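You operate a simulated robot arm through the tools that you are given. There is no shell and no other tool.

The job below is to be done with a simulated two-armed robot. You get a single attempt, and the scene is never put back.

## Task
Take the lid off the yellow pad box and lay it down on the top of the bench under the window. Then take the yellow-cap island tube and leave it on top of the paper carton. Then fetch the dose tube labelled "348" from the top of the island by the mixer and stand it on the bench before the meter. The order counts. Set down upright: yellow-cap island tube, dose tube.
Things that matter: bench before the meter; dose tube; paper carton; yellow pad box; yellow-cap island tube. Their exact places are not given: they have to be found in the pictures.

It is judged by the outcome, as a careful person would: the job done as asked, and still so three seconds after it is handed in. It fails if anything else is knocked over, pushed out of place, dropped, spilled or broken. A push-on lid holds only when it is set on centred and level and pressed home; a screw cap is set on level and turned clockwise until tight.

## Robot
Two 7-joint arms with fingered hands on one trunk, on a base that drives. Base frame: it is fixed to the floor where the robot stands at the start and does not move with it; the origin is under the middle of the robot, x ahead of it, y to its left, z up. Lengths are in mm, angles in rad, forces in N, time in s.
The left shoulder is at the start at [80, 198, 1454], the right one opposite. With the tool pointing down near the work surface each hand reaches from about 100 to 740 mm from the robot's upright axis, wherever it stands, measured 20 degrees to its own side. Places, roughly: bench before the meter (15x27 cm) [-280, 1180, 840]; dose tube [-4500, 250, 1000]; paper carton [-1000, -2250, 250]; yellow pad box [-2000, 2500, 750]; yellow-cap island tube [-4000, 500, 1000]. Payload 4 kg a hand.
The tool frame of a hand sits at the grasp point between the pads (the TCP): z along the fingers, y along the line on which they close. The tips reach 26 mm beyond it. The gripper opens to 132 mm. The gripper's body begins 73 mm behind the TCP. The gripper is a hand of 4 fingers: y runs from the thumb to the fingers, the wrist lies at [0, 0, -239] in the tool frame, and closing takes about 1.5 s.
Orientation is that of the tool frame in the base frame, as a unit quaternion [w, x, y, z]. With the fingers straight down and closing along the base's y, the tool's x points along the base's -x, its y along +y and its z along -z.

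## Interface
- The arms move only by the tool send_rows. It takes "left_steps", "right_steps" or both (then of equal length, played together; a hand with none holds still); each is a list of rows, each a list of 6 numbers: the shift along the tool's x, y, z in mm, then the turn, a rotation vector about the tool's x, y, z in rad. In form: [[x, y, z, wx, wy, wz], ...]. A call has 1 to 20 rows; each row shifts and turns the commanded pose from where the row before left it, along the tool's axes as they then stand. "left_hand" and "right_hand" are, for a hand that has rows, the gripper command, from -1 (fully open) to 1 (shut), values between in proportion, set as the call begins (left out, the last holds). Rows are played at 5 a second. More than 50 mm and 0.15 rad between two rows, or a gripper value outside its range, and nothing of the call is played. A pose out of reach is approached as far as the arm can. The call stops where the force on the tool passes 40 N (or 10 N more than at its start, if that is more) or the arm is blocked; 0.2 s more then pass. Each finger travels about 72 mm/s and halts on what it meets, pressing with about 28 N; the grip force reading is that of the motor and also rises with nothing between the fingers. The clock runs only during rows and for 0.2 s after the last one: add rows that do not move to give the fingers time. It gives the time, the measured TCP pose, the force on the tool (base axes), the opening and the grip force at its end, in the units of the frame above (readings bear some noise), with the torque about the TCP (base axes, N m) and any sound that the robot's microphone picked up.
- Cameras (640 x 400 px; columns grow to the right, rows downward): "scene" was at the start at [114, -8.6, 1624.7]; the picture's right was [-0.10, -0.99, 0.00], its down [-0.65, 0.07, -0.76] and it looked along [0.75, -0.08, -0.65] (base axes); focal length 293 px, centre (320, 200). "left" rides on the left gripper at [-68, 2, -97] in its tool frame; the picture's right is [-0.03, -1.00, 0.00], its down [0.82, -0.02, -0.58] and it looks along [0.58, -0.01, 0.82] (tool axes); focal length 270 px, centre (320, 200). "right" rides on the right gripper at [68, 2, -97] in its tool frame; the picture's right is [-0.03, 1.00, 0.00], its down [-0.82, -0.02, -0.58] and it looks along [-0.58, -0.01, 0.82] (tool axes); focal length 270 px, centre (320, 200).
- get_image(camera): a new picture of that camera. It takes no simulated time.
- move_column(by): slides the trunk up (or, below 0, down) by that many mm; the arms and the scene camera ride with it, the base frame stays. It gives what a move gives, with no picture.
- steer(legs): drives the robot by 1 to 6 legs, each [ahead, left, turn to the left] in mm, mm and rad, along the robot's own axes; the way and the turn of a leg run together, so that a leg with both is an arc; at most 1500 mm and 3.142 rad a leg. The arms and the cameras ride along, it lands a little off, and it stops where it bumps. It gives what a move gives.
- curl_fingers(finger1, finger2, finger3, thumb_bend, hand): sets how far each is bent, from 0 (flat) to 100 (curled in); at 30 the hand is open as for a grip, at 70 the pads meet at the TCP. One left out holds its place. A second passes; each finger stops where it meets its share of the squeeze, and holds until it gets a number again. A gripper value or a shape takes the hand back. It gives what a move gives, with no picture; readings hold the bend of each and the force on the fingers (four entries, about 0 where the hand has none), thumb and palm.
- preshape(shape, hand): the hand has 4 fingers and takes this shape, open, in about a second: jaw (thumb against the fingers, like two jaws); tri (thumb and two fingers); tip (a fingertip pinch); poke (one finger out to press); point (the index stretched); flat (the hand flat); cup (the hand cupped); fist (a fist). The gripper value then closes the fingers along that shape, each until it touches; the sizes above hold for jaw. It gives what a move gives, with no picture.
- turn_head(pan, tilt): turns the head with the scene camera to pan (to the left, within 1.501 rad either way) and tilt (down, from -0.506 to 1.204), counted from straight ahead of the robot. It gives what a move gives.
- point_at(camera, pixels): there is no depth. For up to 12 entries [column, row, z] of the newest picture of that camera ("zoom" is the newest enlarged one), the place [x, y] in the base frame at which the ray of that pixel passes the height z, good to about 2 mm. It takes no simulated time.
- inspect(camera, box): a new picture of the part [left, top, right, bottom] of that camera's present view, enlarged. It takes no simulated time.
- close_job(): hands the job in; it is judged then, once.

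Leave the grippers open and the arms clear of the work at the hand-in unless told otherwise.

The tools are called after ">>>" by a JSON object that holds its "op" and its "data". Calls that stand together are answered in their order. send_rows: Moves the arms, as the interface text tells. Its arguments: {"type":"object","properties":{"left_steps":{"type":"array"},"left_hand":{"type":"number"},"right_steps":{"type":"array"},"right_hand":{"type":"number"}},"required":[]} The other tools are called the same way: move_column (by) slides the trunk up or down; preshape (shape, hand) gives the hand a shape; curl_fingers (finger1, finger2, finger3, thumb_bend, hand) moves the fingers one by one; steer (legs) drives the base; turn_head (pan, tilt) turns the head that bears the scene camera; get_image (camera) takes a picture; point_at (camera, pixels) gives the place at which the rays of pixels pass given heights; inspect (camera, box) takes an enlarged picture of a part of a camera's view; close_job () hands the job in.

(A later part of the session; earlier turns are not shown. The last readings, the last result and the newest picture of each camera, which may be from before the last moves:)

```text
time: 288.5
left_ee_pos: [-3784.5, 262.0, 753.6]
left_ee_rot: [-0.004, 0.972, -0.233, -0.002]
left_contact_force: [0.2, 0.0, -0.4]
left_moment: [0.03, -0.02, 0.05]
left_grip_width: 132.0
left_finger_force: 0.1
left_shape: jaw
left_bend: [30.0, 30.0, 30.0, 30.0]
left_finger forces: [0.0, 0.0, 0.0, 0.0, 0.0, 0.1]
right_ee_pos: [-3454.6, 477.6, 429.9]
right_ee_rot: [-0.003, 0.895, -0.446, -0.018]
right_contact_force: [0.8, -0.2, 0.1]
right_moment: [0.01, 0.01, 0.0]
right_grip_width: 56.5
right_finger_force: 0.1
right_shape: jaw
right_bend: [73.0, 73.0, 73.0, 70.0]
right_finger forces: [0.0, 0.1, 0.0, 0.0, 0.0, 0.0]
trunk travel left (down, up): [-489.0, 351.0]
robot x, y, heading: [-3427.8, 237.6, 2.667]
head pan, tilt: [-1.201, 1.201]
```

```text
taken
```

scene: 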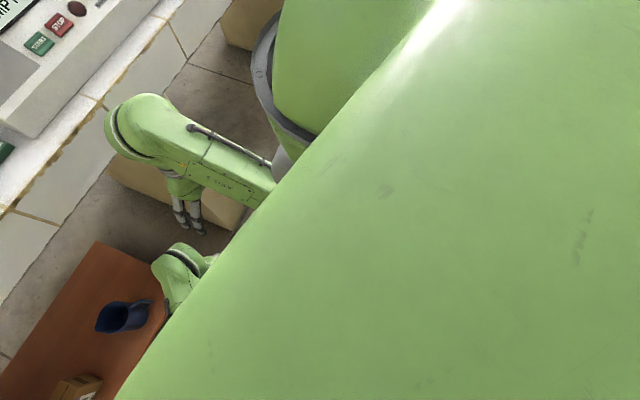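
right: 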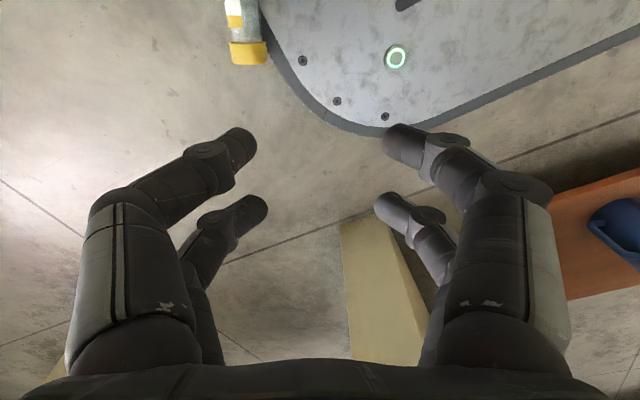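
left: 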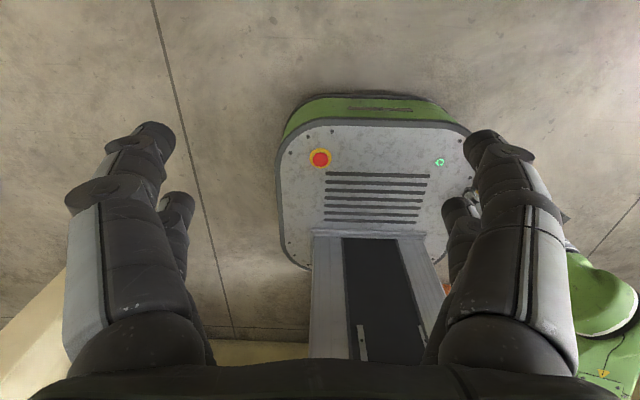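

The arms seem to be touching each other. Look from the head camera.

>>> {"op": "turn_head", "data": {"pan": -0.2, "tilt": 1.2}}

>>> {"op": "get_image", "data": {"camera": "scene"}}

```text
time: 289.8
left_ee_pos: [-3784.5, 262.4, 753.6]
left_ee_rot: [-0.005, 0.973, -0.232, -0.003]
left_contact_force: [0.1, -0.1, 0.1]
left_moment: [0.0, -0.01, 0.01]
left_grip_width: 132.0
left_finger_force: 0.0
left_shape: jaw
left_bend: [30.0, 30.0, 30.0, 30.0]
left_finger forces: [0.0, 0.0, 0.0, 0.1, 0.1, 0.0]
right_ee_pos: [-3455.2, 477.0, 428.9]
right_ee_rot: [-0.003, 0.896, -0.444, -0.018]
right_contact_force: [0.3, 0.6, 0.8]
right_moment: [0.02, 0.0, 0.02]
right_grip_width: 56.3
right_finger_force: 0.0
right_shape: jaw
right_bend: [73.0, 73.0, 73.0, 70.0]
right_finger forces: [0.0, 0.1, 0.0, 0.0, 0.1, 0.0]
trunk travel left (down, up): [-489.0, 351.0]
robot x, y, heading: [-3427.9, 235.5, 2.669]
head pan, tilt: [-0.201, 1.201]
```

```text
taken
```

scene: 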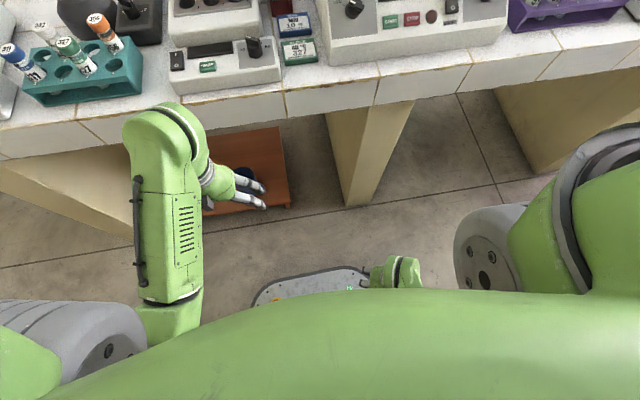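

The right elbow is folded in front of the trunk. Lower the hand 90 mm first (straightening the arm), then move back toward the tube in small steps.

>>> {"op": "send_rows", "data": {"right_steps": [[0, 0, 30, 0, 0, 0], [0, 0, 30, 0, 0, 0], [0, 0, 30, 0, 0, 0], [0, 0, 0, 0, 0, 0]]}}

>>> {"op": "send_rows", "data": {"right_steps": [[20, -12, 0, 0, 0, 0], [20, -12, 0, 0, 0, 0], [0, 0, 0, 0, 0, 0]]}}

>>> {"op": "get_image", "data": {"camera": "right"}}

```text
time: 290.8
left_ee_pos: [-3784.5, 263.6, 753.1]
left_ee_rot: [-0.004, 0.973, -0.232, -0.004]
left_contact_force: [0.1, -0.4, -0.2]
left_moment: [0.05, -0.01, 0.01]
left_grip_width: 131.9
left_finger_force: 0.0
left_shape: jaw
left_bend: [30.0, 30.0, 30.0, 30.0]
left_finger forces: [0.0, 0.1, 0.0, 0.0, 0.0, 0.1]
right_ee_pos: [-3457.0, 479.8, 339.3]
right_ee_rot: [-0.003, 0.896, -0.444, -0.019]
right_contact_force: [0.7, -0.1, 0.5]
right_moment: [0.0, -0.05, 0.0]
right_grip_width: 56.4
right_finger_force: 0.1
right_shape: jaw
right_bend: [73.0, 73.0, 73.0, 70.0]
right_finger forces: [0.0, 0.1, 0.0, 0.0, 0.0, 0.0]
trunk travel left (down, up): [-489.0, 351.0]
robot x, y, heading: [-3427.0, 238.0, 2.673]
head pan, tilt: [-0.201, 1.201]
```

```text
time: 291.6
left_ee_pos: [-3784.0, 263.9, 753.3]
left_ee_rot: [-0.002, 0.973, -0.233, -0.003]
left_contact_force: [0.4, 0.3, -0.5]
left_moment: [-0.05, -0.03, 0.02]
left_grip_width: 131.9
left_finger_force: 0.2
left_shape: jaw
left_bend: [30.0, 30.0, 30.0, 30.0]
left_finger forces: [0.0, 0.0, 0.0, 0.0, 0.0, 0.0]
right_ee_pos: [-3424.3, 460.4, 346.0]
right_ee_rot: [-0.004, 0.895, -0.446, -0.015]
right_contact_force: [0.7, 0.4, 0.5]
right_moment: [0.02, 0.01, -0.05]
right_grip_width: 56.3
right_finger_force: 0.1
right_shape: jaw
right_bend: [73.0, 73.0, 73.0, 70.0]
right_finger forces: [0.1, 0.1, 0.0, 0.0, 0.0, 0.0]
right hand out of reach, approached as far as the arm can: row 1, 2
trunk travel left (down, up): [-489.0, 351.0]
robot x, y, heading: [-3425.2, 235.0, 2.672]
head pan, tilt: [-0.201, 1.201]
```

```text
taken
```

right: 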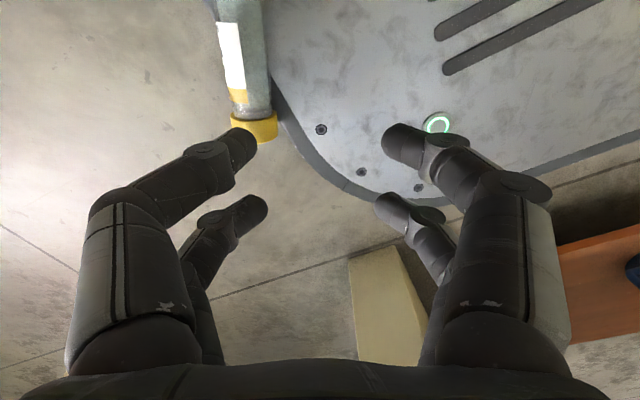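

The hand can't get fully over the tube, but with the fingers wide open its outer finger lies beyond the tube. I'll open wide, descend, and close partly to draw the tube inward onto the plate.

>>> {"op": "send_rows", "data": {"right_steps": [[0, 0, 0, 0, 0, 0], [0, 0, 0, 0, 0, 0], [0, 0, 0, 0, 0, 0], [0, 0, 0, 0, 0, 0], [0, 0, 0, 0, 0, 0]], "right_hand": -1}}

>>> {"op": "send_rows", "data": {"right_steps": [[0, 0, 15, 0, 0, 0], [0, 0, 15, 0, 0, 0], [0, 0, 15, 0, 0, 0], [0, 0, 0, 0, 0, 0]]}}

>>> {"op": "get_image", "data": {"camera": "right"}}

```text
time: 292.8
left_ee_pos: [-3784.7, 263.2, 752.6]
left_ee_rot: [-0.005, 0.973, -0.232, -0.002]
left_contact_force: [-0.3, -0.3, 0.8]
left_moment: [0.01, -0.01, -0.02]
left_grip_width: 131.7
left_finger_force: 0.1
left_shape: jaw
left_bend: [30.0, 30.0, 30.0, 30.0]
left_finger forces: [0.1, 0.1, 0.1, 0.0, 0.0, 0.0]
right_ee_pos: [-3426.3, 460.0, 346.9]
right_ee_rot: [-0.005, 0.895, -0.445, -0.016]
right_contact_force: [-0.3, -1.2, 0.3]
right_moment: [0.02, -0.01, -0.01]
right_grip_width: 131.9
right_finger_force: 0.2
right_shape: jaw
right_bend: [30.0, 30.0, 30.0, 30.0]
right_finger forces: [0.0, 0.1, 0.0, 0.0, 0.0, 0.0]
trunk travel left (down, up): [-489.0, 351.0]
robot x, y, heading: [-3427.2, 237.4, 2.671]
head pan, tilt: [-0.201, 1.201]
```

```text
time: 293.8
left_ee_pos: [-3783.6, 262.4, 754.7]
left_ee_rot: [-0.004, 0.973, -0.232, -0.002]
left_contact_force: [-0.6, -0.7, -0.5]
left_moment: [0.01, 0.03, 0.02]
left_grip_width: 132.2
left_finger_force: 0.1
left_shape: jaw
left_bend: [30.0, 30.0, 30.0, 30.0]
left_finger forces: [0.0, 0.1, 0.0, 0.1, 0.1, 0.1]
right_ee_pos: [-3432.6, 457.1, 316.0]
right_ee_rot: [-0.008, 0.895, -0.445, -0.02]
right_contact_force: [-0.3, 0.1, 0.4]
right_moment: [0.01, -0.01, 0.01]
right_grip_width: 132.1
right_finger_force: 0.0
right_shape: jaw
right_bend: [30.0, 30.0, 30.0, 30.0]
right_finger forces: [0.1, 0.0, 0.1, 0.0, 0.1, 0.0]
right hand out of reach, approached as far as the arm can: row 2, 3
trunk travel left (down, up): [-489.0, 351.0]
robot x, y, heading: [-3426.4, 240.9, 2.67]
head pan, tilt: [-0.201, 1.201]
```

```text
taken
```

right: 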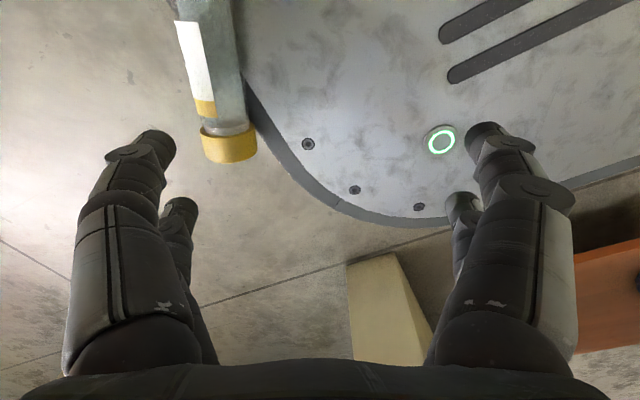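

The outer fingers are beside the cap on the outside. Lower the trunk 14 mm and close partly to pull the tube inward.

>>> {"op": "move_column", "data": {"by": -14}}

>>> {"op": "send_rows", "data": {"right_steps": [[0, 0, 0, 0, 0, 0], [0, 0, 0, 0, 0, 0], [0, 0, 0, 0, 0, 0], [0, 0, 0, 0, 0, 0], [0, 0, 0, 0, 0, 0]], "right_hand": -0.1}}

>>> {"op": "get_image", "data": {"camera": "right"}}

```text
time: 294.4
left_ee_pos: [-3784.5, 263.4, 738.7]
left_ee_rot: [-0.005, 0.973, -0.232, -0.002]
left_contact_force: [-0.1, -0.6, 0.1]
left_moment: [0.0, 0.03, 0.01]
left_grip_width: 131.9
left_finger_force: 0.0
left_shape: jaw
left_bend: [30.0, 30.0, 30.0, 30.0]
left_finger forces: [0.0, 0.0, 0.0, 0.1, 0.1, 0.0]
right_ee_pos: [-3432.6, 457.3, 301.0]
right_ee_rot: [-0.008, 0.895, -0.445, -0.018]
right_contact_force: [-0.2, 0.1, -0.2]
right_moment: [0.01, 0.02, 0.01]
right_grip_width: 132.1
right_finger_force: 0.0
right_shape: jaw
right_bend: [30.0, 30.0, 30.0, 30.0]
right_finger forces: [0.0, 0.1, 0.0, 0.1, 0.0, 0.0]
trunk travel left (down, up): [-475.0, 365.0]
robot x, y, heading: [-3425.8, 239.8, 2.671]
head pan, tilt: [-0.201, 1.201]
```

```text
time: 295.6
left_ee_pos: [-3784.1, 262.6, 739.4]
left_ee_rot: [-0.004, 0.972, -0.233, -0.002]
left_contact_force: [-0.7, -0.8, -0.2]
left_moment: [0.0, 0.0, 0.01]
left_grip_width: 131.7
left_finger_force: 0.2
left_shape: jaw
left_bend: [30.0, 30.0, 30.0, 30.0]
left_finger forces: [0.0, 0.0, 0.0, 0.1, 0.0, 0.1]
right_ee_pos: [-3433.2, 458.5, 302.7]
right_ee_rot: [-0.008, 0.895, -0.446, -0.018]
right_contact_force: [1.8, 1.1, 6.8]
right_moment: [0.17, -0.37, 0.03]
right_grip_width: 75.0
right_finger_force: 0.0
right_shape: jaw
right_bend: [72.0, 72.0, 72.0, 70.0]
right_finger forces: [0.0, 0.0, 0.0, 0.0, 6.8, 0.0]
trunk travel left (down, up): [-475.0, 365.0]
robot x, y, heading: [-3428.1, 238.8, 2.674]
head pan, tilt: [-0.201, 1.201]
```

```text
taken
```

right: 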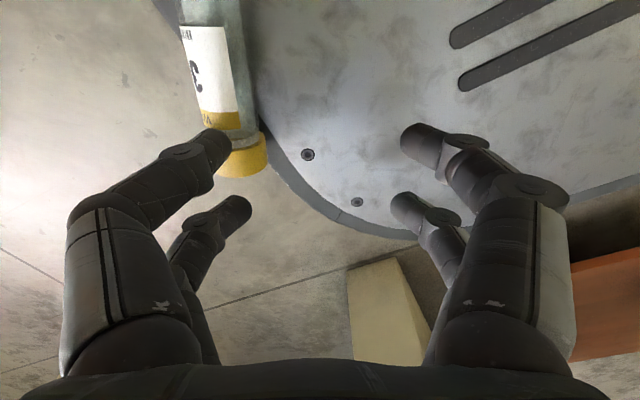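

The thumb touches the tube near the cap (7 N). Close a bit more and watch.

>>> {"op": "send_rows", "data": {"right_steps": [[0, 0, 0, 0, 0, 0], [0, 0, 0, 0, 0, 0], [0, 0, 0, 0, 0, 0]], "right_hand": 0.15}}

>>> {"op": "get_image", "data": {"camera": "right"}}

```text
time: 296.4
left_ee_pos: [-3785.1, 261.3, 740.5]
left_ee_rot: [-0.005, 0.973, -0.232, -0.003]
left_contact_force: [-0.7, -0.6, -0.2]
left_moment: [-0.01, 0.01, -0.01]
left_grip_width: 131.9
left_finger_force: 0.0
left_shape: jaw
left_bend: [30.0, 30.0, 30.0, 30.0]
left_finger forces: [0.0, 0.1, 0.0, 0.0, 0.0, 0.0]
right_ee_pos: [-3432.5, 457.5, 302.5]
right_ee_rot: [-0.008, 0.895, -0.446, -0.018]
right_contact_force: [4.8, 3.2, 20.8]
right_moment: [0.53, -1.12, 0.05]
right_grip_width: 65.4
right_finger_force: 0.0
right_shape: jaw
right_bend: [73.0, 73.0, 73.0, 70.0]
right_finger forces: [0.0, 0.1, 0.0, 0.0, 20.8, 0.1]
trunk travel left (down, up): [-475.0, 365.0]
robot x, y, heading: [-3426.8, 233.1, 2.68]
head pan, tilt: [-0.201, 1.201]
```

```text
taken
```

right: 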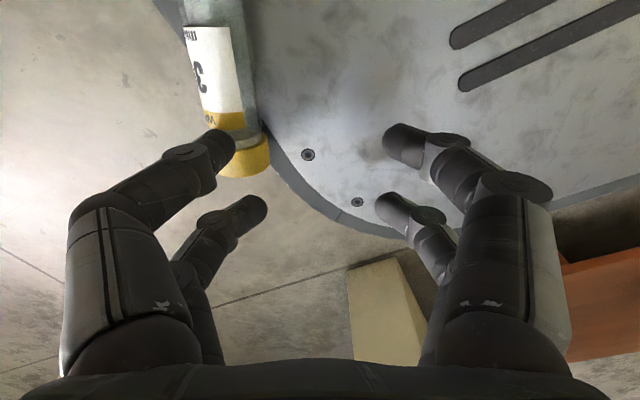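

The thumb is pressing on top of the tube. Open again, lower 9 mm more, and close to push from the side.

>>> {"op": "send_rows", "data": {"right_steps": [[0, 0, 0, 0, 0, 0], [0, 0, 0, 0, 0, 0], [0, 0, 0, 0, 0, 0], [0, 0, 0, 0, 0, 0]], "right_hand": -1}}

>>> {"op": "move_column", "data": {"by": -9}}

>>> {"op": "get_image", "data": {"camera": "right"}}

```text
time: 297.4
left_ee_pos: [-3784.8, 262.6, 739.6]
left_ee_rot: [-0.004, 0.973, -0.233, -0.002]
left_contact_force: [-1.0, -0.6, 0.8]
left_moment: [-0.02, -0.02, 0.02]
left_grip_width: 131.9
left_finger_force: 0.1
left_shape: jaw
left_bend: [30.0, 30.0, 30.0, 30.0]
left_finger forces: [0.0, 0.0, 0.1, 0.0, 0.1, 0.0]
right_ee_pos: [-3433.2, 458.1, 302.5]
right_ee_rot: [-0.007, 0.895, -0.447, -0.019]
right_contact_force: [0.7, 0.2, 0.5]
right_moment: [0.02, 0.0, 0.02]
right_grip_width: 131.7
right_finger_force: 0.1
right_shape: jaw
right_bend: [30.0, 30.0, 30.0, 30.0]
right_finger forces: [0.0, 0.1, 0.0, 0.1, 0.1, 0.1]
trunk travel left (down, up): [-475.0, 365.0]
robot x, y, heading: [-3427.1, 239.8, 2.677]
head pan, tilt: [-0.201, 1.201]
```

```text
time: 298.0
left_ee_pos: [-3785.4, 263.6, 730.8]
left_ee_rot: [-0.004, 0.973, -0.233, -0.003]
left_contact_force: [0.2, -0.6, 0.0]
left_moment: [0.01, 0.0, 0.0]
left_grip_width: 131.9
left_finger_force: 0.0
left_shape: jaw
left_bend: [30.0, 30.0, 30.0, 30.0]
left_finger forces: [0.0, 0.0, 0.1, 0.0, 0.1, 0.1]
right_ee_pos: [-3432.4, 457.9, 293.1]
right_ee_rot: [-0.008, 0.895, -0.445, -0.018]
right_contact_force: [0.4, 0.1, 0.1]
right_moment: [0.0, 0.01, 0.03]
right_grip_width: 131.7
right_finger_force: 0.1
right_shape: jaw
right_bend: [30.0, 30.0, 30.0, 30.0]
right_finger forces: [0.0, 0.0, 0.0, 0.0, 0.0, 0.1]
trunk travel left (down, up): [-466.0, 374.0]
robot x, y, heading: [-3424.7, 235.2, 2.672]
head pan, tilt: [-0.201, 1.201]
```

```text
taken
```

right: 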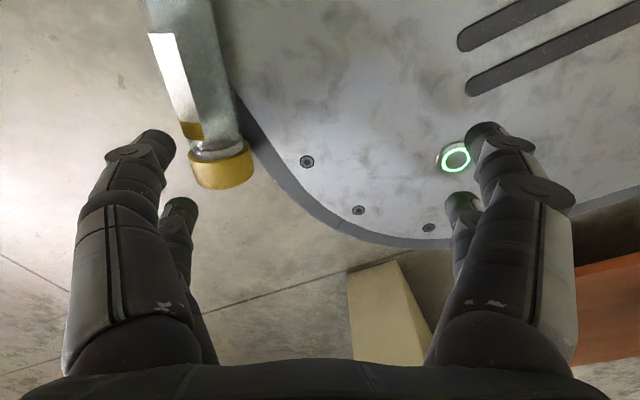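

Now the fingertips are at the tube's centre height, beside the cap. Close partly to push it inward.

>>> {"op": "send_rows", "data": {"right_steps": [[0, 0, 0, 0, 0, 0], [0, 0, 0, 0, 0, 0], [0, 0, 0, 0, 0, 0], [0, 0, 0, 0, 0, 0]], "right_hand": -0.2}}

>>> {"op": "get_image", "data": {"camera": "right"}}

```text
time: 299.0
left_ee_pos: [-3784.4, 261.9, 730.6]
left_ee_rot: [-0.005, 0.972, -0.233, -0.004]
left_contact_force: [-0.2, 0.3, -0.2]
left_moment: [0.01, 0.0, -0.03]
left_grip_width: 131.9
left_finger_force: 0.0
left_shape: jaw
left_bend: [30.0, 30.0, 30.0, 30.0]
left_finger forces: [0.0, 0.0, 0.1, 0.0, 0.0, 0.0]
right_ee_pos: [-3432.6, 456.5, 294.1]
right_ee_rot: [-0.008, 0.895, -0.445, -0.019]
right_contact_force: [3.1, 2.5, 7.2]
right_moment: [0.18, -0.46, 0.08]
right_grip_width: 80.7
right_finger_force: 0.0
right_shape: jaw
right_bend: [71.0, 71.0, 71.0, 70.0]
right_finger forces: [0.0, 0.0, 0.0, 0.1, 8.6, 0.0]
trunk travel left (down, up): [-466.0, 374.0]
robot x, y, heading: [-3425.1, 234.6, 2.673]
head pan, tilt: [-0.201, 1.201]
```

```text
taken
```

right: 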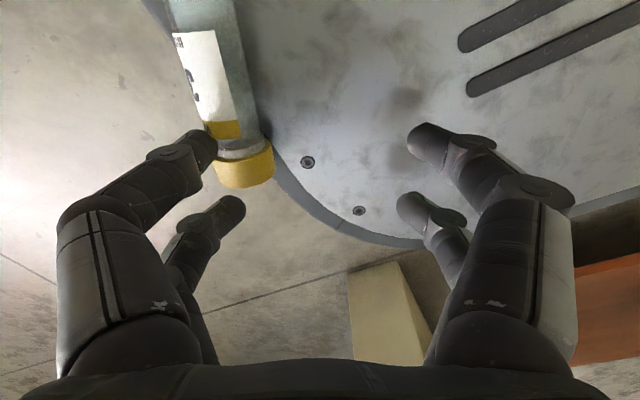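

The tube rolled inward about 10 mm. Continue closing.

>>> {"op": "send_rows", "data": {"right_steps": [[0, 0, 0, 0, 0, 0], [0, 0, 0, 0, 0, 0], [0, 0, 0, 0, 0, 0]], "right_hand": 0.0}}

>>> {"op": "get_image", "data": {"camera": "right"}}

>>> {"op": "send_rows", "data": {"right_steps": [[0, 0, 0, 0, 0, 0], [0, 0, 0, 0, 0, 0], [0, 0, 0, 0, 0, 0]], "right_hand": 0.2}}

>>> {"op": "get_image", "data": {"camera": "right"}}

```text
time: 299.8
left_ee_pos: [-3785.2, 262.7, 730.4]
left_ee_rot: [-0.005, 0.972, -0.233, -0.003]
left_contact_force: [-0.4, 0.6, -0.3]
left_moment: [0.0, 0.04, 0.01]
left_grip_width: 131.9
left_finger_force: 0.0
left_shape: jaw
left_bend: [30.0, 30.0, 30.0, 30.0]
left_finger forces: [0.1, 0.0, 0.0, 0.0, 0.0, 0.0]
right_ee_pos: [-3433.5, 457.7, 293.5]
right_ee_rot: [-0.007, 0.895, -0.445, -0.019]
right_contact_force: [-0.6, 0.1, 0.7]
right_moment: [0.01, 0.01, -0.01]
right_grip_width: 66.5
right_finger_force: 0.1
right_shape: jaw
right_bend: [73.0, 73.0, 73.0, 70.0]
right_finger forces: [0.1, 0.0, 0.1, 0.0, 0.0, 0.0]
trunk travel left (down, up): [-466.0, 374.0]
robot x, y, heading: [-3426.7, 238.4, 2.67]
head pan, tilt: [-0.201, 1.201]
```

```text
taken
```

right: 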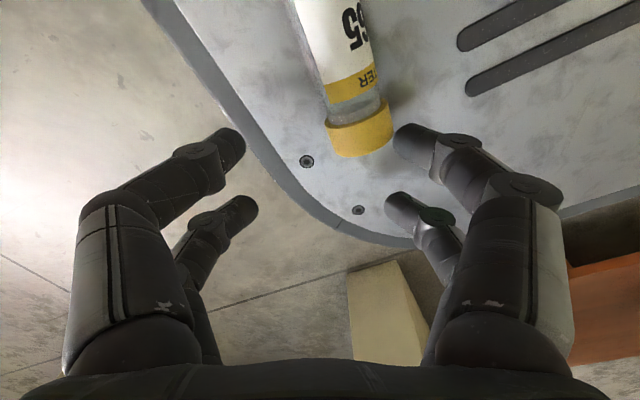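

```text
time: 300.6
left_ee_pos: [-3784.6, 262.3, 729.9]
left_ee_rot: [-0.004, 0.973, -0.233, -0.003]
left_contact_force: [0.0, -0.6, 0.1]
left_moment: [0.01, -0.03, -0.02]
left_grip_width: 131.7
left_finger_force: 0.1
left_shape: jaw
left_bend: [30.0, 30.0, 30.0, 30.0]
left_finger forces: [0.1, 0.0, 0.0, 0.0, 0.0, 0.0]
right_ee_pos: [-3432.2, 457.6, 294.3]
right_ee_rot: [-0.007, 0.895, -0.446, -0.019]
right_contact_force: [-0.2, 0.6, 0.6]
right_moment: [0.03, 0.0, 0.01]
right_grip_width: 53.1
right_finger_force: 0.0
right_shape: jaw
right_bend: [73.0, 73.0, 73.0, 70.0]
right_finger forces: [0.0, 0.0, 0.0, 0.0, 0.1, 0.0]
trunk travel left (down, up): [-466.0, 374.0]
robot x, y, heading: [-3423.9, 237.8, 2.673]
head pan, tilt: [-0.201, 1.201]
```

```text
taken
```

right: 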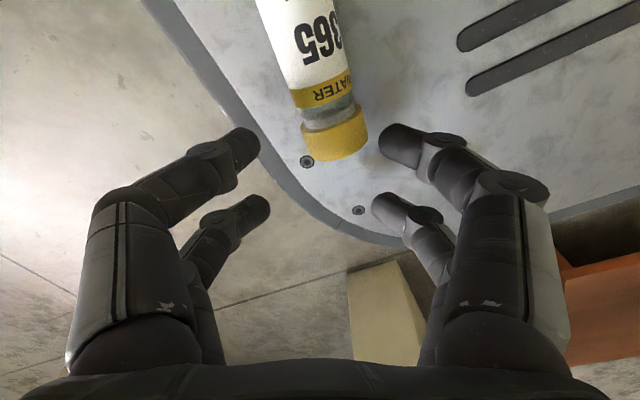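

The tube is now back on the plate between the fingers, lying nearly along my front–back axis (centre ≈ 58 mm ahead, 174 right). Lift the hand 50 mm, adjust yaw −0.27 and pitch +0.18 so that fingertips can reach over its middle.

>>> {"op": "send_rows", "data": {"right_steps": [[0, 0, -15, 0, 0, 0], [0, 0, -20, 0, 0, 0], [0, 0, -20, 0, 0, 0], [0, 0, 0, 0, 0, -0.135], [0, 0, 0, 0, 0, -0.135], [0, 0, 0, 0, 0, 0]]}}

>>> {"op": "get_image", "data": {"camera": "right"}}

```text
time: 302.0
left_ee_pos: [-3783.7, 262.3, 730.0]
left_ee_rot: [-0.004, 0.973, -0.233, -0.002]
left_contact_force: [0.5, 0.9, -0.3]
left_moment: [-0.01, -0.02, -0.03]
left_grip_width: 131.8
left_finger_force: 0.0
left_shape: jaw
left_bend: [30.0, 30.0, 30.0, 30.0]
left_finger forces: [0.1, 0.0, 0.0, 0.0, 0.0, 0.0]
right_ee_pos: [-3430.2, 456.1, 347.8]
right_ee_rot: [-0.01, 0.947, -0.32, -0.017]
right_contact_force: [0.0, -0.1, 0.0]
right_moment: [-0.02, -0.03, 0.0]
right_grip_width: 53.4
right_finger_force: 0.0
right_shape: jaw
right_bend: [73.0, 73.0, 73.0, 70.0]
right_finger forces: [0.1, 0.0, 0.1, 0.1, 0.1, 0.0]
trunk travel left (down, up): [-466.0, 374.0]
robot x, y, heading: [-3424.0, 237.6, 2.673]
head pan, tilt: [-0.201, 1.201]
```

```text
taken
```

right: 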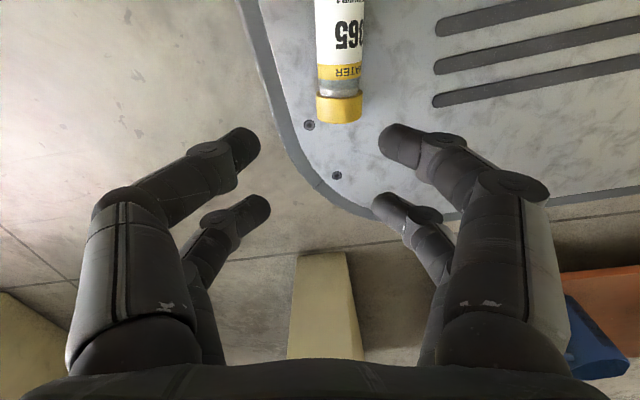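

The tube is now parallel to the hand, 14 mm toward +y and its centre 51 mm further back. Try moving back 24 mm and +13 mm sideways at zero pitch first.

>>> {"op": "send_rows", "data": {"right_steps": [[12, 7, 0, 0, 0, 0], [12, 6.5, 0, 0, 0, 0], [12, 0, 0, 0, 0, 0], [0, 0, 0, 0, 0, 0]]}}

>>> {"op": "get_image", "data": {"camera": "right"}}

```text
time: 303.0
left_ee_pos: [-3784.4, 263.3, 730.1]
left_ee_rot: [-0.004, 0.973, -0.232, -0.002]
left_contact_force: [0.2, 0.4, 0.6]
left_moment: [0.0, 0.03, 0.0]
left_grip_width: 131.9
left_finger_force: 0.0
left_shape: jaw
left_bend: [30.0, 30.0, 30.0, 30.0]
left_finger forces: [0.1, 0.1, 0.0, 0.0, 0.0, 0.1]
right_ee_pos: [-3426.4, 437.9, 347.2]
right_ee_rot: [-0.01, 0.947, -0.32, -0.015]
right_contact_force: [0.2, 0.7, 0.9]
right_moment: [0.01, -0.01, -0.03]
right_grip_width: 53.4
right_finger_force: 0.1
right_shape: jaw
right_bend: [73.0, 73.0, 73.0, 70.0]
right_finger forces: [0.0, 0.0, 0.0, 0.0, 0.0, 0.0]
right hand out of reach, approached as far as the arm can: row 1, 2, 3
trunk travel left (down, up): [-466.0, 374.0]
robot x, y, heading: [-3428.3, 237.7, 2.673]
head pan, tilt: [-0.201, 1.201]
```

```text
taken
```

right: 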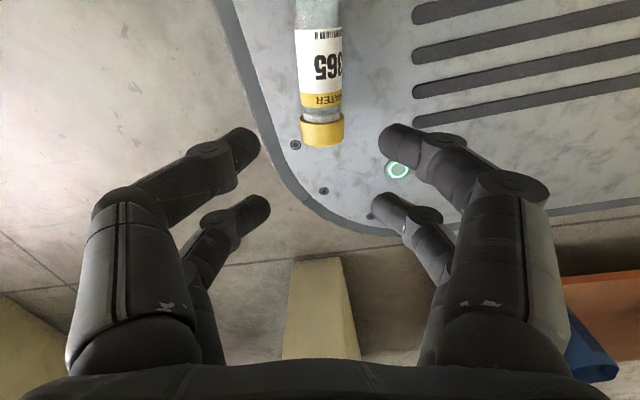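

Laterally aligned. Now tilt the hand +0.147 rad about the wrist so that the fingertips come over the tube's middle, and open to 56 mm.

>>> {"op": "send_rows", "data": {"right_steps": [[17.5, 0, -0.6, 0, 0.0735, 0], [17.5, 0, -0.6, 0, 0.0735, 0], [0, 0, 0, 0, 0, 0]], "right_hand": 0.1}}

>>> {"op": "get_image", "data": {"camera": "right"}}

```text
time: 303.8
left_ee_pos: [-3784.4, 264.2, 730.8]
left_ee_rot: [-0.003, 0.973, -0.232, -0.002]
left_contact_force: [0.5, 0.4, -0.4]
left_moment: [0.03, -0.01, 0.01]
left_grip_width: 131.7
left_finger_force: 0.0
left_shape: jaw
left_bend: [30.0, 30.0, 30.0, 30.0]
left_finger forces: [0.0, 0.1, 0.0, 0.0, 0.0, 0.0]
right_ee_pos: [-3423.8, 414.8, 371.1]
right_ee_rot: [0.002, 0.946, -0.32, 0.042]
right_contact_force: [-0.1, 0.6, 0.3]
right_moment: [-0.03, 0.01, -0.04]
right_grip_width: 59.1
right_finger_force: 0.0
right_shape: jaw
right_bend: [73.0, 73.0, 73.0, 70.0]
right_finger forces: [0.1, 0.1, 0.0, 0.0, 0.1, 0.0]
right hand out of reach, approached as far as the arm can: row 1, 2
trunk travel left (down, up): [-466.0, 374.0]
robot x, y, heading: [-3425.7, 240.0, 2.675]
head pan, tilt: [-0.201, 1.201]
```

```text
taken
```

right: 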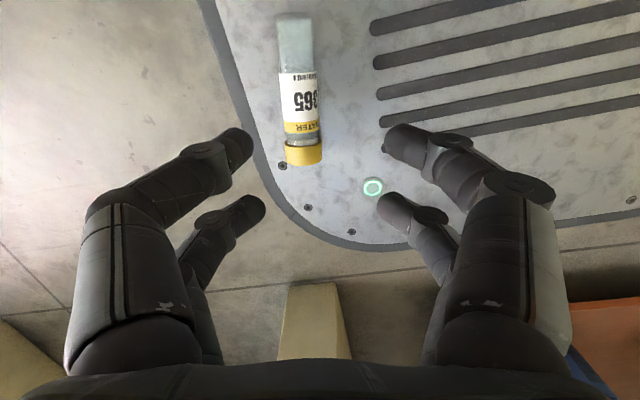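

The whole tube is visible now: its centre is ~14 mm back and 13.5 mm to −y. Shift there, then lower with the trunk.

>>> {"op": "send_rows", "data": {"right_steps": [[7, -7, 0, 0, 0, 0], [7, -6.5, 0, 0, 0, 0], [0, 0, 0, 0, 0, 0]]}}

>>> {"op": "move_column", "data": {"by": -50}}

>>> {"op": "get_image", "data": {"camera": "right"}}

```text
time: 304.6
left_ee_pos: [-3784.5, 262.5, 731.2]
left_ee_rot: [-0.004, 0.973, -0.233, -0.003]
left_contact_force: [0.4, -0.5, -0.5]
left_moment: [-0.02, 0.01, 0.01]
left_grip_width: 132.1
left_finger_force: 0.0
left_shape: jaw
left_bend: [30.0, 30.0, 30.0, 30.0]
left_finger forces: [0.0, 0.0, 0.0, 0.0, 0.0, 0.1]
right_ee_pos: [-3419.8, 419.6, 385.9]
right_ee_rot: [0.013, 0.946, -0.32, 0.053]
right_contact_force: [-0.5, 0.5, -0.8]
right_moment: [0.0, -0.01, 0.02]
right_grip_width: 59.0
right_finger_force: 0.1
right_shape: jaw
right_bend: [73.0, 73.0, 73.0, 70.0]
right_finger forces: [0.0, 0.1, 0.0, 0.1, 0.0, 0.0]
right hand out of reach, approached as far as the arm can: row 1, 2
trunk travel left (down, up): [-466.0, 374.0]
robot x, y, heading: [-3426.9, 237.0, 2.676]
head pan, tilt: [-0.201, 1.201]
```

```text
time: 305.5
left_ee_pos: [-3784.6, 262.3, 681.3]
left_ee_rot: [-0.005, 0.973, -0.232, -0.004]
left_contact_force: [0.7, -0.9, -1.2]
left_moment: [-0.01, 0.0, -0.01]
left_grip_width: 132.1
left_finger_force: 0.2
left_shape: jaw
left_bend: [30.0, 30.0, 30.0, 30.0]
left_finger forces: [0.1, 0.0, 0.1, 0.0, 0.0, 0.1]
right_ee_pos: [-3421.2, 418.3, 336.6]
right_ee_rot: [0.013, 0.946, -0.32, 0.053]
right_contact_force: [-0.5, 0.1, 0.0]
right_moment: [0.03, -0.01, -0.02]
right_grip_width: 59.2
right_finger_force: 0.1
right_shape: jaw
right_bend: [73.0, 73.0, 73.0, 70.0]
right_finger forces: [0.0, 0.1, 0.0, 0.0, 0.0, 0.0]
trunk travel left (down, up): [-416.0, 424.0]
robot x, y, heading: [-3428.8, 237.7, 2.675]
head pan, tilt: [-0.201, 1.201]
```

```text
taken
```

right: 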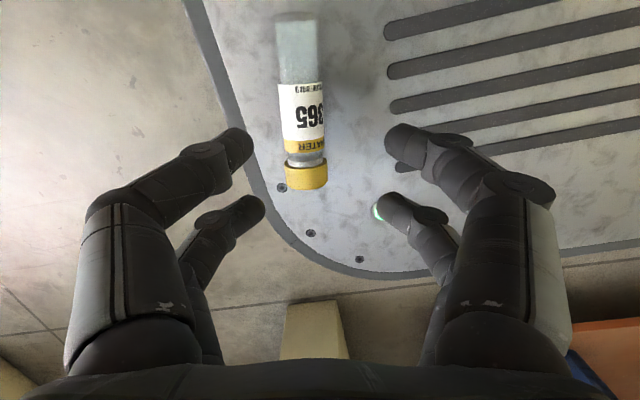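

Both finger pairs now straddle the tube (9 mm off-centre, acceptable). Lower the trunk 40 mm, then a little more.

>>> {"op": "move_column", "data": {"by": -40}}

>>> {"op": "get_image", "data": {"camera": "right"}}

>>> {"op": "move_column", "data": {"by": -6}}

```text
time: 306.3
left_ee_pos: [-3785.0, 262.8, 640.2]
left_ee_rot: [-0.004, 0.973, -0.232, -0.003]
left_contact_force: [-0.1, -0.5, 0.1]
left_moment: [-0.02, 0.0, -0.03]
left_grip_width: 132.0
left_finger_force: 0.0
left_shape: jaw
left_bend: [30.0, 30.0, 30.0, 30.0]
left_finger forces: [0.0, 0.1, 0.0, 0.0, 0.1, 0.0]
right_ee_pos: [-3419.6, 419.4, 296.5]
right_ee_rot: [0.013, 0.946, -0.32, 0.053]
right_contact_force: [-0.6, 0.0, 0.2]
right_moment: [-0.01, 0.0, 0.02]
right_grip_width: 59.0
right_finger_force: 0.0
right_shape: jaw
right_bend: [73.0, 73.0, 73.0, 70.0]
right_finger forces: [0.1, 0.0, 0.1, 0.0, 0.0, 0.0]
trunk travel left (down, up): [-376.0, 464.0]
robot x, y, heading: [-3427.8, 238.9, 2.677]
head pan, tilt: [-0.201, 1.201]
```

```text
taken
```

right: 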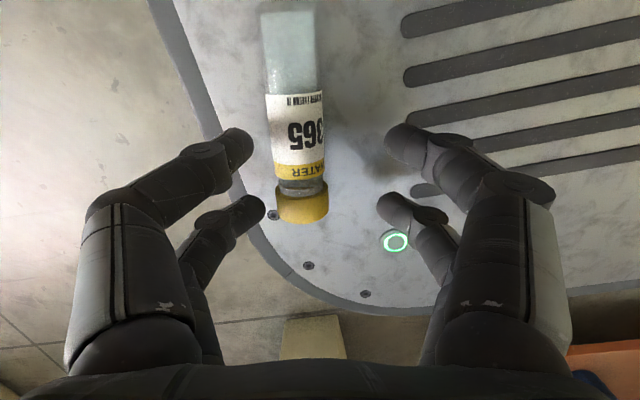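

```text
time: 306.9
left_ee_pos: [-3784.6, 263.6, 635.0]
left_ee_rot: [-0.005, 0.973, -0.232, -0.003]
left_contact_force: [0.5, -0.6, -0.1]
left_moment: [0.0, 0.02, 0.04]
left_grip_width: 132.0
left_finger_force: 0.1
left_shape: jaw
left_bend: [30.0, 30.0, 30.0, 30.0]
left_finger forces: [0.0, 0.0, 0.0, 0.0, 0.0, 0.0]
right_ee_pos: [-3419.6, 419.9, 290.8]
right_ee_rot: [0.013, 0.946, -0.32, 0.053]
right_contact_force: [0.7, 0.5, 0.2]
right_moment: [0.0, -0.01, 0.0]
right_grip_width: 59.2
right_finger_force: 0.1
right_shape: jaw
right_bend: [73.0, 73.0, 73.0, 70.0]
right_finger forces: [0.1, 0.1, 0.1, 0.0, 0.0, 0.0]
trunk travel left (down, up): [-370.0, 470.0]
robot x, y, heading: [-3426.9, 236.4, 2.674]
head pan, tilt: [-0.201, 1.201]
```

Tips are just above the plate with the tube between both pairs. Close gently in two stages.

>>> {"op": "send_rows", "data": {"right_steps": [[0, 0, 0, 0, 0, 0], [0, 0, 0, 0, 0, 0], [0, 0, 0, 0, 0, 0]], "right_hand": 0.45}}

>>> {"op": "get_image", "data": {"camera": "right"}}

```text
time: 307.7
left_ee_pos: [-3783.4, 261.9, 634.3]
left_ee_rot: [-0.004, 0.973, -0.232, -0.002]
left_contact_force: [1.0, -0.8, 1.1]
left_moment: [0.01, 0.01, 0.0]
left_grip_width: 131.8
left_finger_force: 0.0
left_shape: jaw
left_bend: [30.0, 30.0, 30.0, 30.0]
left_finger forces: [0.1, 0.0, 0.0, 0.0, 0.0, 0.0]
right_ee_pos: [-3419.6, 418.6, 291.3]
right_ee_rot: [0.014, 0.946, -0.32, 0.053]
right_contact_force: [-0.4, -0.5, 0.1]
right_moment: [0.01, 0.0, 0.0]
right_grip_width: 37.0
right_finger_force: 0.1
right_shape: jaw
right_bend: [73.0, 73.0, 73.0, 70.0]
right_finger forces: [0.0, 0.1, 0.3, 0.0, 0.0, 0.1]
trunk travel left (down, up): [-370.0, 470.0]
robot x, y, heading: [-3427.1, 236.9, 2.671]
head pan, tilt: [-0.201, 1.201]
```

```text
taken
```

right: 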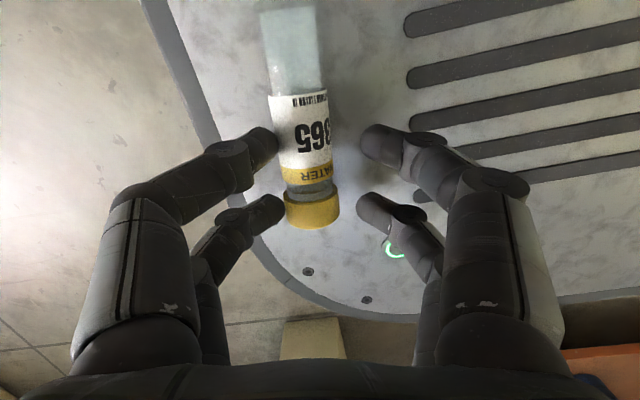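

Both pairs line up on the tube (body and cap). Close fully.

>>> {"op": "send_rows", "data": {"right_steps": [[0, 0, 0, 0, 0, 0], [0, 0, 0, 0, 0, 0], [0, 0, 0, 0, 0, 0], [0, 0, 0, 0, 0, 0]], "right_hand": 1}}

>>> {"op": "get_image", "data": {"camera": "right"}}

```text
time: 308.7
left_ee_pos: [-3784.9, 262.3, 634.8]
left_ee_rot: [-0.004, 0.973, -0.233, -0.003]
left_contact_force: [0.8, 0.0, 0.1]
left_moment: [-0.04, -0.01, 0.0]
left_grip_width: 132.0
left_finger_force: 0.2
left_shape: jaw
left_bend: [30.0, 30.0, 30.0, 30.0]
left_finger forces: [0.0, 0.0, 0.0, 0.0, 0.0, 0.1]
right_ee_pos: [-3420.5, 417.2, 290.5]
right_ee_rot: [0.014, 0.946, -0.321, 0.052]
right_contact_force: [0.7, 0.5, 12.3]
right_moment: [-0.05, -0.19, 0.09]
right_grip_width: 18.4
right_finger_force: 28.0
right_shape: jaw
right_bend: [72.0, 73.0, 73.0, 70.0]
right_finger forces: [23.2, 23.0, 23.2, 0.0, 22.9, 0.0]
trunk travel left (down, up): [-370.0, 470.0]
robot x, y, heading: [-3426.3, 234.3, 2.674]
head pan, tilt: [-0.201, 1.201]
```

```text
taken
```

right: 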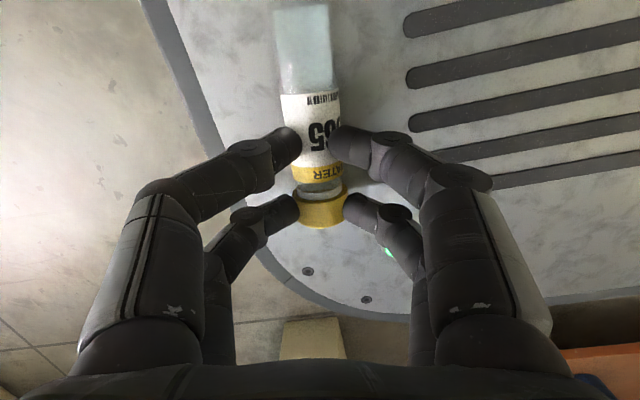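

All four fingers hold the tube (≈23 N each). Raise slowly with the trunk.

>>> {"op": "move_column", "data": {"by": 40}}

>>> {"op": "get_image", "data": {"camera": "right"}}

```text
time: 309.5
left_ee_pos: [-3784.8, 263.9, 674.6]
left_ee_rot: [-0.004, 0.973, -0.233, -0.003]
left_contact_force: [0.6, 0.3, 0.5]
left_moment: [0.02, -0.01, -0.03]
left_grip_width: 131.8
left_finger_force: 0.2
left_shape: jaw
left_bend: [30.0, 30.0, 30.0, 30.0]
left_finger forces: [0.0, 0.0, 0.0, 0.0, 0.1, 0.1]
right_ee_pos: [-3419.5, 419.7, 330.5]
right_ee_rot: [0.013, 0.946, -0.319, 0.053]
right_contact_force: [0.3, 0.9, -0.5]
right_moment: [-0.02, 0.0, -0.02]
right_grip_width: 13.0
right_finger_force: 28.0
right_shape: jaw
right_bend: [74.0, 77.0, 76.0, 73.0]
right_finger forces: [0.0, 0.0, 0.0, 0.0, 0.0, 0.0]
trunk travel left (down, up): [-410.0, 430.0]
robot x, y, heading: [-3424.8, 239.6, 2.672]
head pan, tilt: [-0.201, 1.201]
```

```text
taken
```

right: 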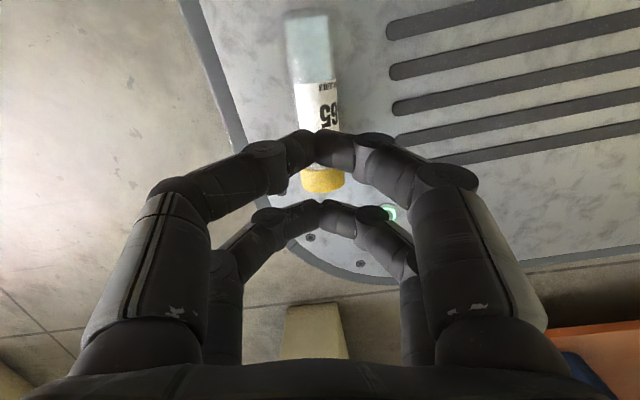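

The grip was above the tube's equator, so it slipped out (tube still on the plate). Reopen, then lower until the tips touch the plate.

>>> {"op": "send_rows", "data": {"right_steps": [[0, 0, 0, 0, 0, 0], [0, 0, 0, 0, 0, 0], [0, 0, 0, 0, 0, 0], [0, 0, 0, 0, 0, 0]], "right_hand": 0.2}}

>>> {"op": "get_image", "data": {"camera": "right"}}

>>> {"op": "move_column", "data": {"by": -44}}

>>> {"op": "move_column", "data": {"by": -4}}

```text
time: 310.5
left_ee_pos: [-3785.6, 263.1, 674.5]
left_ee_rot: [-0.004, 0.973, -0.233, -0.003]
left_contact_force: [-0.2, 0.1, 0.8]
left_moment: [0.06, -0.02, 0.0]
left_grip_width: 132.1
left_finger_force: 0.1
left_shape: jaw
left_bend: [30.0, 30.0, 30.0, 30.0]
left_finger forces: [0.0, 0.1, 0.0, 0.0, 0.0, 0.0]
right_ee_pos: [-3420.1, 419.6, 329.3]
right_ee_rot: [0.013, 0.946, -0.32, 0.053]
right_contact_force: [-0.5, -0.1, -0.7]
right_moment: [0.01, 0.02, 0.01]
right_grip_width: 52.4
right_finger_force: 0.0
right_shape: jaw
right_bend: [73.0, 73.0, 73.0, 70.0]
right_finger forces: [0.1, 0.1, 0.1, 0.0, 0.1, 0.0]
trunk travel left (down, up): [-410.0, 430.0]
robot x, y, heading: [-3426.1, 238.1, 2.67]
head pan, tilt: [-0.201, 1.201]
```

```text
taken
```

right: 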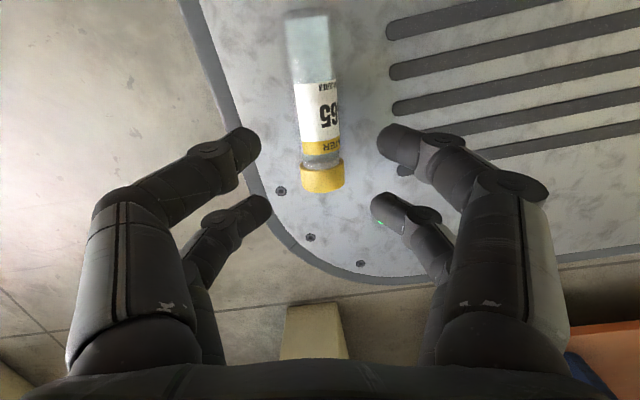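

```text
time: 311.4
left_ee_pos: [-3785.5, 263.0, 630.9]
left_ee_rot: [-0.005, 0.973, -0.232, -0.002]
left_contact_force: [-0.1, -0.9, 0.1]
left_moment: [0.02, 0.01, -0.01]
left_grip_width: 131.8
left_finger_force: 0.0
left_shape: jaw
left_bend: [30.0, 30.0, 30.0, 30.0]
left_finger forces: [0.0, 0.0, 0.0, 0.0, 0.1, 0.1]
right_ee_pos: [-3420.0, 419.7, 287.3]
right_ee_rot: [0.013, 0.946, -0.32, 0.052]
right_contact_force: [0.9, -0.7, 0.2]
right_moment: [0.0, 0.02, -0.02]
right_grip_width: 52.2
right_finger_force: 0.0
right_shape: jaw
right_bend: [73.0, 73.0, 73.0, 70.0]
right_finger forces: [0.1, 0.1, 0.0, 0.0, 0.1, 0.1]
trunk travel left (down, up): [-366.0, 474.0]
robot x, y, heading: [-3427.9, 232.6, 2.671]
head pan, tilt: [-0.201, 1.201]
```

```text
time: 311.9
left_ee_pos: [-3784.1, 262.2, 626.8]
left_ee_rot: [-0.003, 0.973, -0.233, -0.003]
left_contact_force: [0.2, -0.7, 0.3]
left_moment: [-0.01, 0.0, 0.06]
left_grip_width: 131.9
left_finger_force: 0.1
left_shape: jaw
left_bend: [30.0, 30.0, 30.0, 30.0]
left_finger forces: [0.0, 0.0, 0.0, 0.0, 0.1, 0.0]
right_ee_pos: [-3420.2, 419.1, 282.9]
right_ee_rot: [0.013, 0.946, -0.32, 0.052]
right_contact_force: [0.4, 0.3, 1.0]
right_moment: [-0.02, 0.0, 0.02]
right_grip_width: 52.2
right_finger_force: 0.1
right_shape: jaw
right_bend: [73.0, 73.0, 73.0, 70.0]
right_finger forces: [0.1, 0.0, 0.1, 0.0, 0.1, 0.0]
trunk travel left (down, up): [-362.0, 478.0]
robot x, y, heading: [-3427.7, 233.2, 2.674]
head pan, tilt: [-0.201, 1.201]
```

Still no contact. Continue lowering in small steps.

>>> {"op": "move_column", "data": {"by": -4}}

>>> {"op": "move_column", "data": {"by": -3}}

>>> {"op": "move_column", "data": {"by": -3}}

>>> {"op": "get_image", "data": {"camera": "right"}}

```text
time: 312.4
left_ee_pos: [-3784.7, 262.9, 623.1]
left_ee_rot: [-0.004, 0.972, -0.233, -0.003]
left_contact_force: [0.2, 0.1, 0.8]
left_moment: [0.02, 0.0, -0.04]
left_grip_width: 131.9
left_finger_force: 0.0
left_shape: jaw
left_bend: [30.0, 30.0, 30.0, 30.0]
left_finger forces: [0.0, 0.1, 0.0, 0.0, 0.0, 0.0]
right_ee_pos: [-3419.8, 418.8, 278.0]
right_ee_rot: [0.013, 0.946, -0.319, 0.052]
right_contact_force: [2.0, -1.4, 6.8]
right_moment: [-0.05, 0.16, 0.06]
right_grip_width: 52.6
right_finger_force: 0.0
right_shape: jaw
right_bend: [73.0, 74.0, 74.0, 70.0]
right_finger forces: [0.1, 0.1, 0.0, 0.0, 0.1, 0.0]
trunk travel left (down, up): [-358.0, 482.0]
robot x, y, heading: [-3428.5, 239.0, 2.671]
head pan, tilt: [-0.201, 1.201]
```

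```text
time: 312.9
left_ee_pos: [-3784.7, 262.1, 621.1]
left_ee_rot: [-0.004, 0.973, -0.233, -0.004]
left_contact_force: [0.5, 0.2, 0.1]
left_moment: [-0.01, 0.02, -0.01]
left_grip_width: 132.0
left_finger_force: 0.1
left_shape: jaw
left_bend: [30.0, 30.0, 30.0, 30.0]
left_finger forces: [0.0, 0.0, 0.0, 0.0, 0.1, 0.0]
right_ee_pos: [-3421.0, 419.0, 276.8]
right_ee_rot: [0.014, 0.946, -0.32, 0.053]
right_contact_force: [7.6, -5.2, 39.5]
right_moment: [0.33, 0.47, 0.08]
right_grip_width: 53.7
right_finger_force: 0.0
right_shape: jaw
right_bend: [73.0, 76.0, 76.0, 70.0]
right_finger forces: [0.1, 0.0, 0.0, 0.1, 0.1, 0.1]
trunk travel left (down, up): [-355.0, 485.0]
robot x, y, heading: [-3430.0, 234.0, 2.671]
head pan, tilt: [-0.201, 1.201]
```

```text
time: 313.3
left_ee_pos: [-3784.2, 261.9, 619.3]
left_ee_rot: [-0.004, 0.973, -0.232, -0.004]
left_contact_force: [-1.0, -0.3, -0.2]
left_moment: [0.02, 0.02, -0.01]
left_grip_width: 131.9
left_finger_force: 0.0
left_shape: jaw
left_bend: [30.0, 30.0, 30.0, 30.0]
left_finger forces: [0.0, 0.0, 0.0, 0.1, 0.0, 0.0]
right_ee_pos: [-3421.9, 417.6, 278.0]
right_ee_rot: [0.016, 0.946, -0.321, 0.051]
right_contact_force: [5.7, -4.2, 36.6]
right_moment: [0.48, 0.36, 0.16]
right_grip_width: 53.6
right_finger_force: 0.1
right_shape: jaw
right_bend: [73.0, 76.0, 76.0, 70.0]
right_finger forces: [0.0, 0.0, 0.0, 0.0, 0.1, 0.0]
trunk travel left (down, up): [-354.0, 486.0]
robot x, y, heading: [-3426.2, 233.7, 2.675]
head pan, tilt: [-0.201, 1.201]
stopped: the force on the tool passed its limit at 56 N (the readings are from after the stop); the commanded pose is now the measured one
```

```text
taken
```

right: 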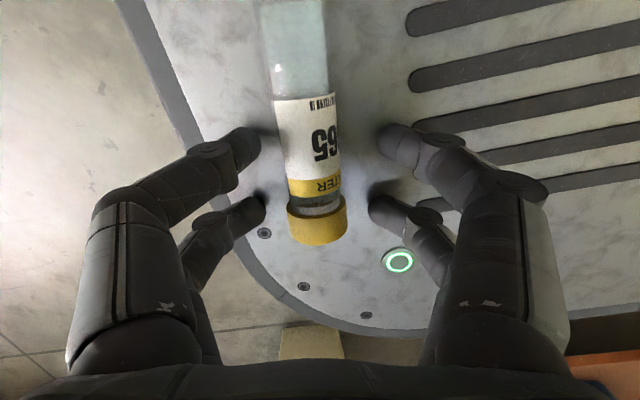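

Contact: the plate is at z≈250. Raise 3 mm and close.

>>> {"op": "move_column", "data": {"by": 4}}

>>> {"op": "send_rows", "data": {"right_steps": [[0, 0, 0, 0, 0, 0], [0, 0, 0, 0, 0, 0], [0, 0, 0, 0, 0, 0], [0, 0, 0, 0, 0, 0], [0, 0, 0, 0, 0, 0]], "right_hand": 1}}

>>> {"op": "get_image", "data": {"camera": "right"}}

```text
time: 313.8
left_ee_pos: [-3784.8, 262.2, 622.9]
left_ee_rot: [-0.005, 0.972, -0.233, -0.004]
left_contact_force: [0.5, 0.1, 0.4]
left_moment: [0.01, 0.04, 0.02]
left_grip_width: 131.9
left_finger_force: 0.0
left_shape: jaw
left_bend: [30.0, 30.0, 30.0, 30.0]
left_finger forces: [0.1, 0.1, 0.0, 0.0, 0.1, 0.1]
right_ee_pos: [-3420.7, 419.7, 279.8]
right_ee_rot: [0.013, 0.946, -0.321, 0.053]
right_contact_force: [-0.8, 0.7, 3.8]
right_moment: [-0.04, 0.1, -0.03]
right_grip_width: 52.5
right_finger_force: 0.1
right_shape: jaw
right_bend: [73.0, 74.0, 74.0, 70.0]
right_finger forces: [0.0, 0.1, 0.0, 0.0, 0.0, 0.0]
trunk travel left (down, up): [-358.0, 482.0]
robot x, y, heading: [-3423.7, 239.6, 2.673]
head pan, tilt: [-0.201, 1.201]
```

```text
time: 315.0
left_ee_pos: [-3784.2, 262.5, 623.8]
left_ee_rot: [-0.004, 0.973, -0.233, -0.002]
left_contact_force: [0.1, 0.3, 0.1]
left_moment: [0.03, -0.01, 0.01]
left_grip_width: 131.7
left_finger_force: 0.1
left_shape: jaw
left_bend: [30.0, 30.0, 30.0, 30.0]
left_finger forces: [0.1, 0.1, 0.0, 0.0, 0.1, 0.1]
right_ee_pos: [-3419.9, 417.6, 280.2]
right_ee_rot: [0.015, 0.945, -0.322, 0.052]
right_contact_force: [0.9, 0.5, 0.9]
right_moment: [-0.06, -0.19, 0.11]
right_grip_width: 21.1
right_finger_force: 28.2
right_shape: jaw
right_bend: [72.0, 75.0, 76.0, 70.0]
right_finger forces: [28.1, 20.9, 20.0, 0.0, 30.3, 0.0]
trunk travel left (down, up): [-358.0, 482.0]
robot x, y, heading: [-3429.9, 238.5, 2.67]
head pan, tilt: [-0.201, 1.201]
```

```text
taken
```

right: 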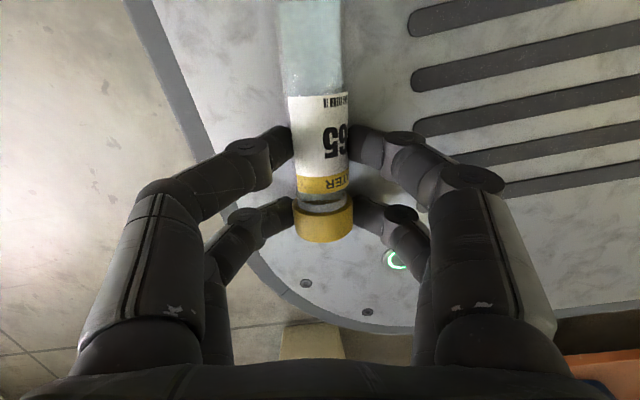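

Good grip (28/30 N and 21/20 N). Lift 40 mm and check.

>>> {"op": "move_column", "data": {"by": 30}}

>>> {"op": "get_image", "data": {"camera": "right"}}

```text
time: 315.8
left_ee_pos: [-3785.0, 262.7, 654.1]
left_ee_rot: [-0.005, 0.973, -0.232, -0.003]
left_contact_force: [0.1, -0.3, 0.0]
left_moment: [0.02, 0.0, -0.01]
left_grip_width: 131.7
left_finger_force: 0.0
left_shape: jaw
left_bend: [30.0, 30.0, 30.0, 30.0]
left_finger forces: [0.1, 0.1, 0.0, 0.0, 0.0, 0.0]
right_ee_pos: [-3420.9, 418.7, 309.8]
right_ee_rot: [0.014, 0.946, -0.32, 0.052]
right_contact_force: [-0.3, -0.5, -0.5]
right_moment: [-0.03, 0.02, 0.03]
right_grip_width: 21.1
right_finger_force: 28.2
right_shape: jaw
right_bend: [72.0, 75.0, 76.0, 70.0]
right_finger forces: [28.5, 20.3, 20.1, 0.2, 29.7, 0.0]
trunk travel left (down, up): [-388.0, 452.0]
robot x, y, heading: [-3429.2, 234.3, 2.674]
head pan, tilt: [-0.201, 1.201]
```

```text
taken
```

right: 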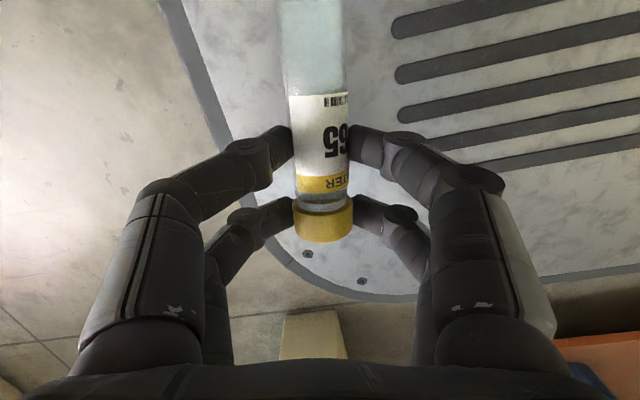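

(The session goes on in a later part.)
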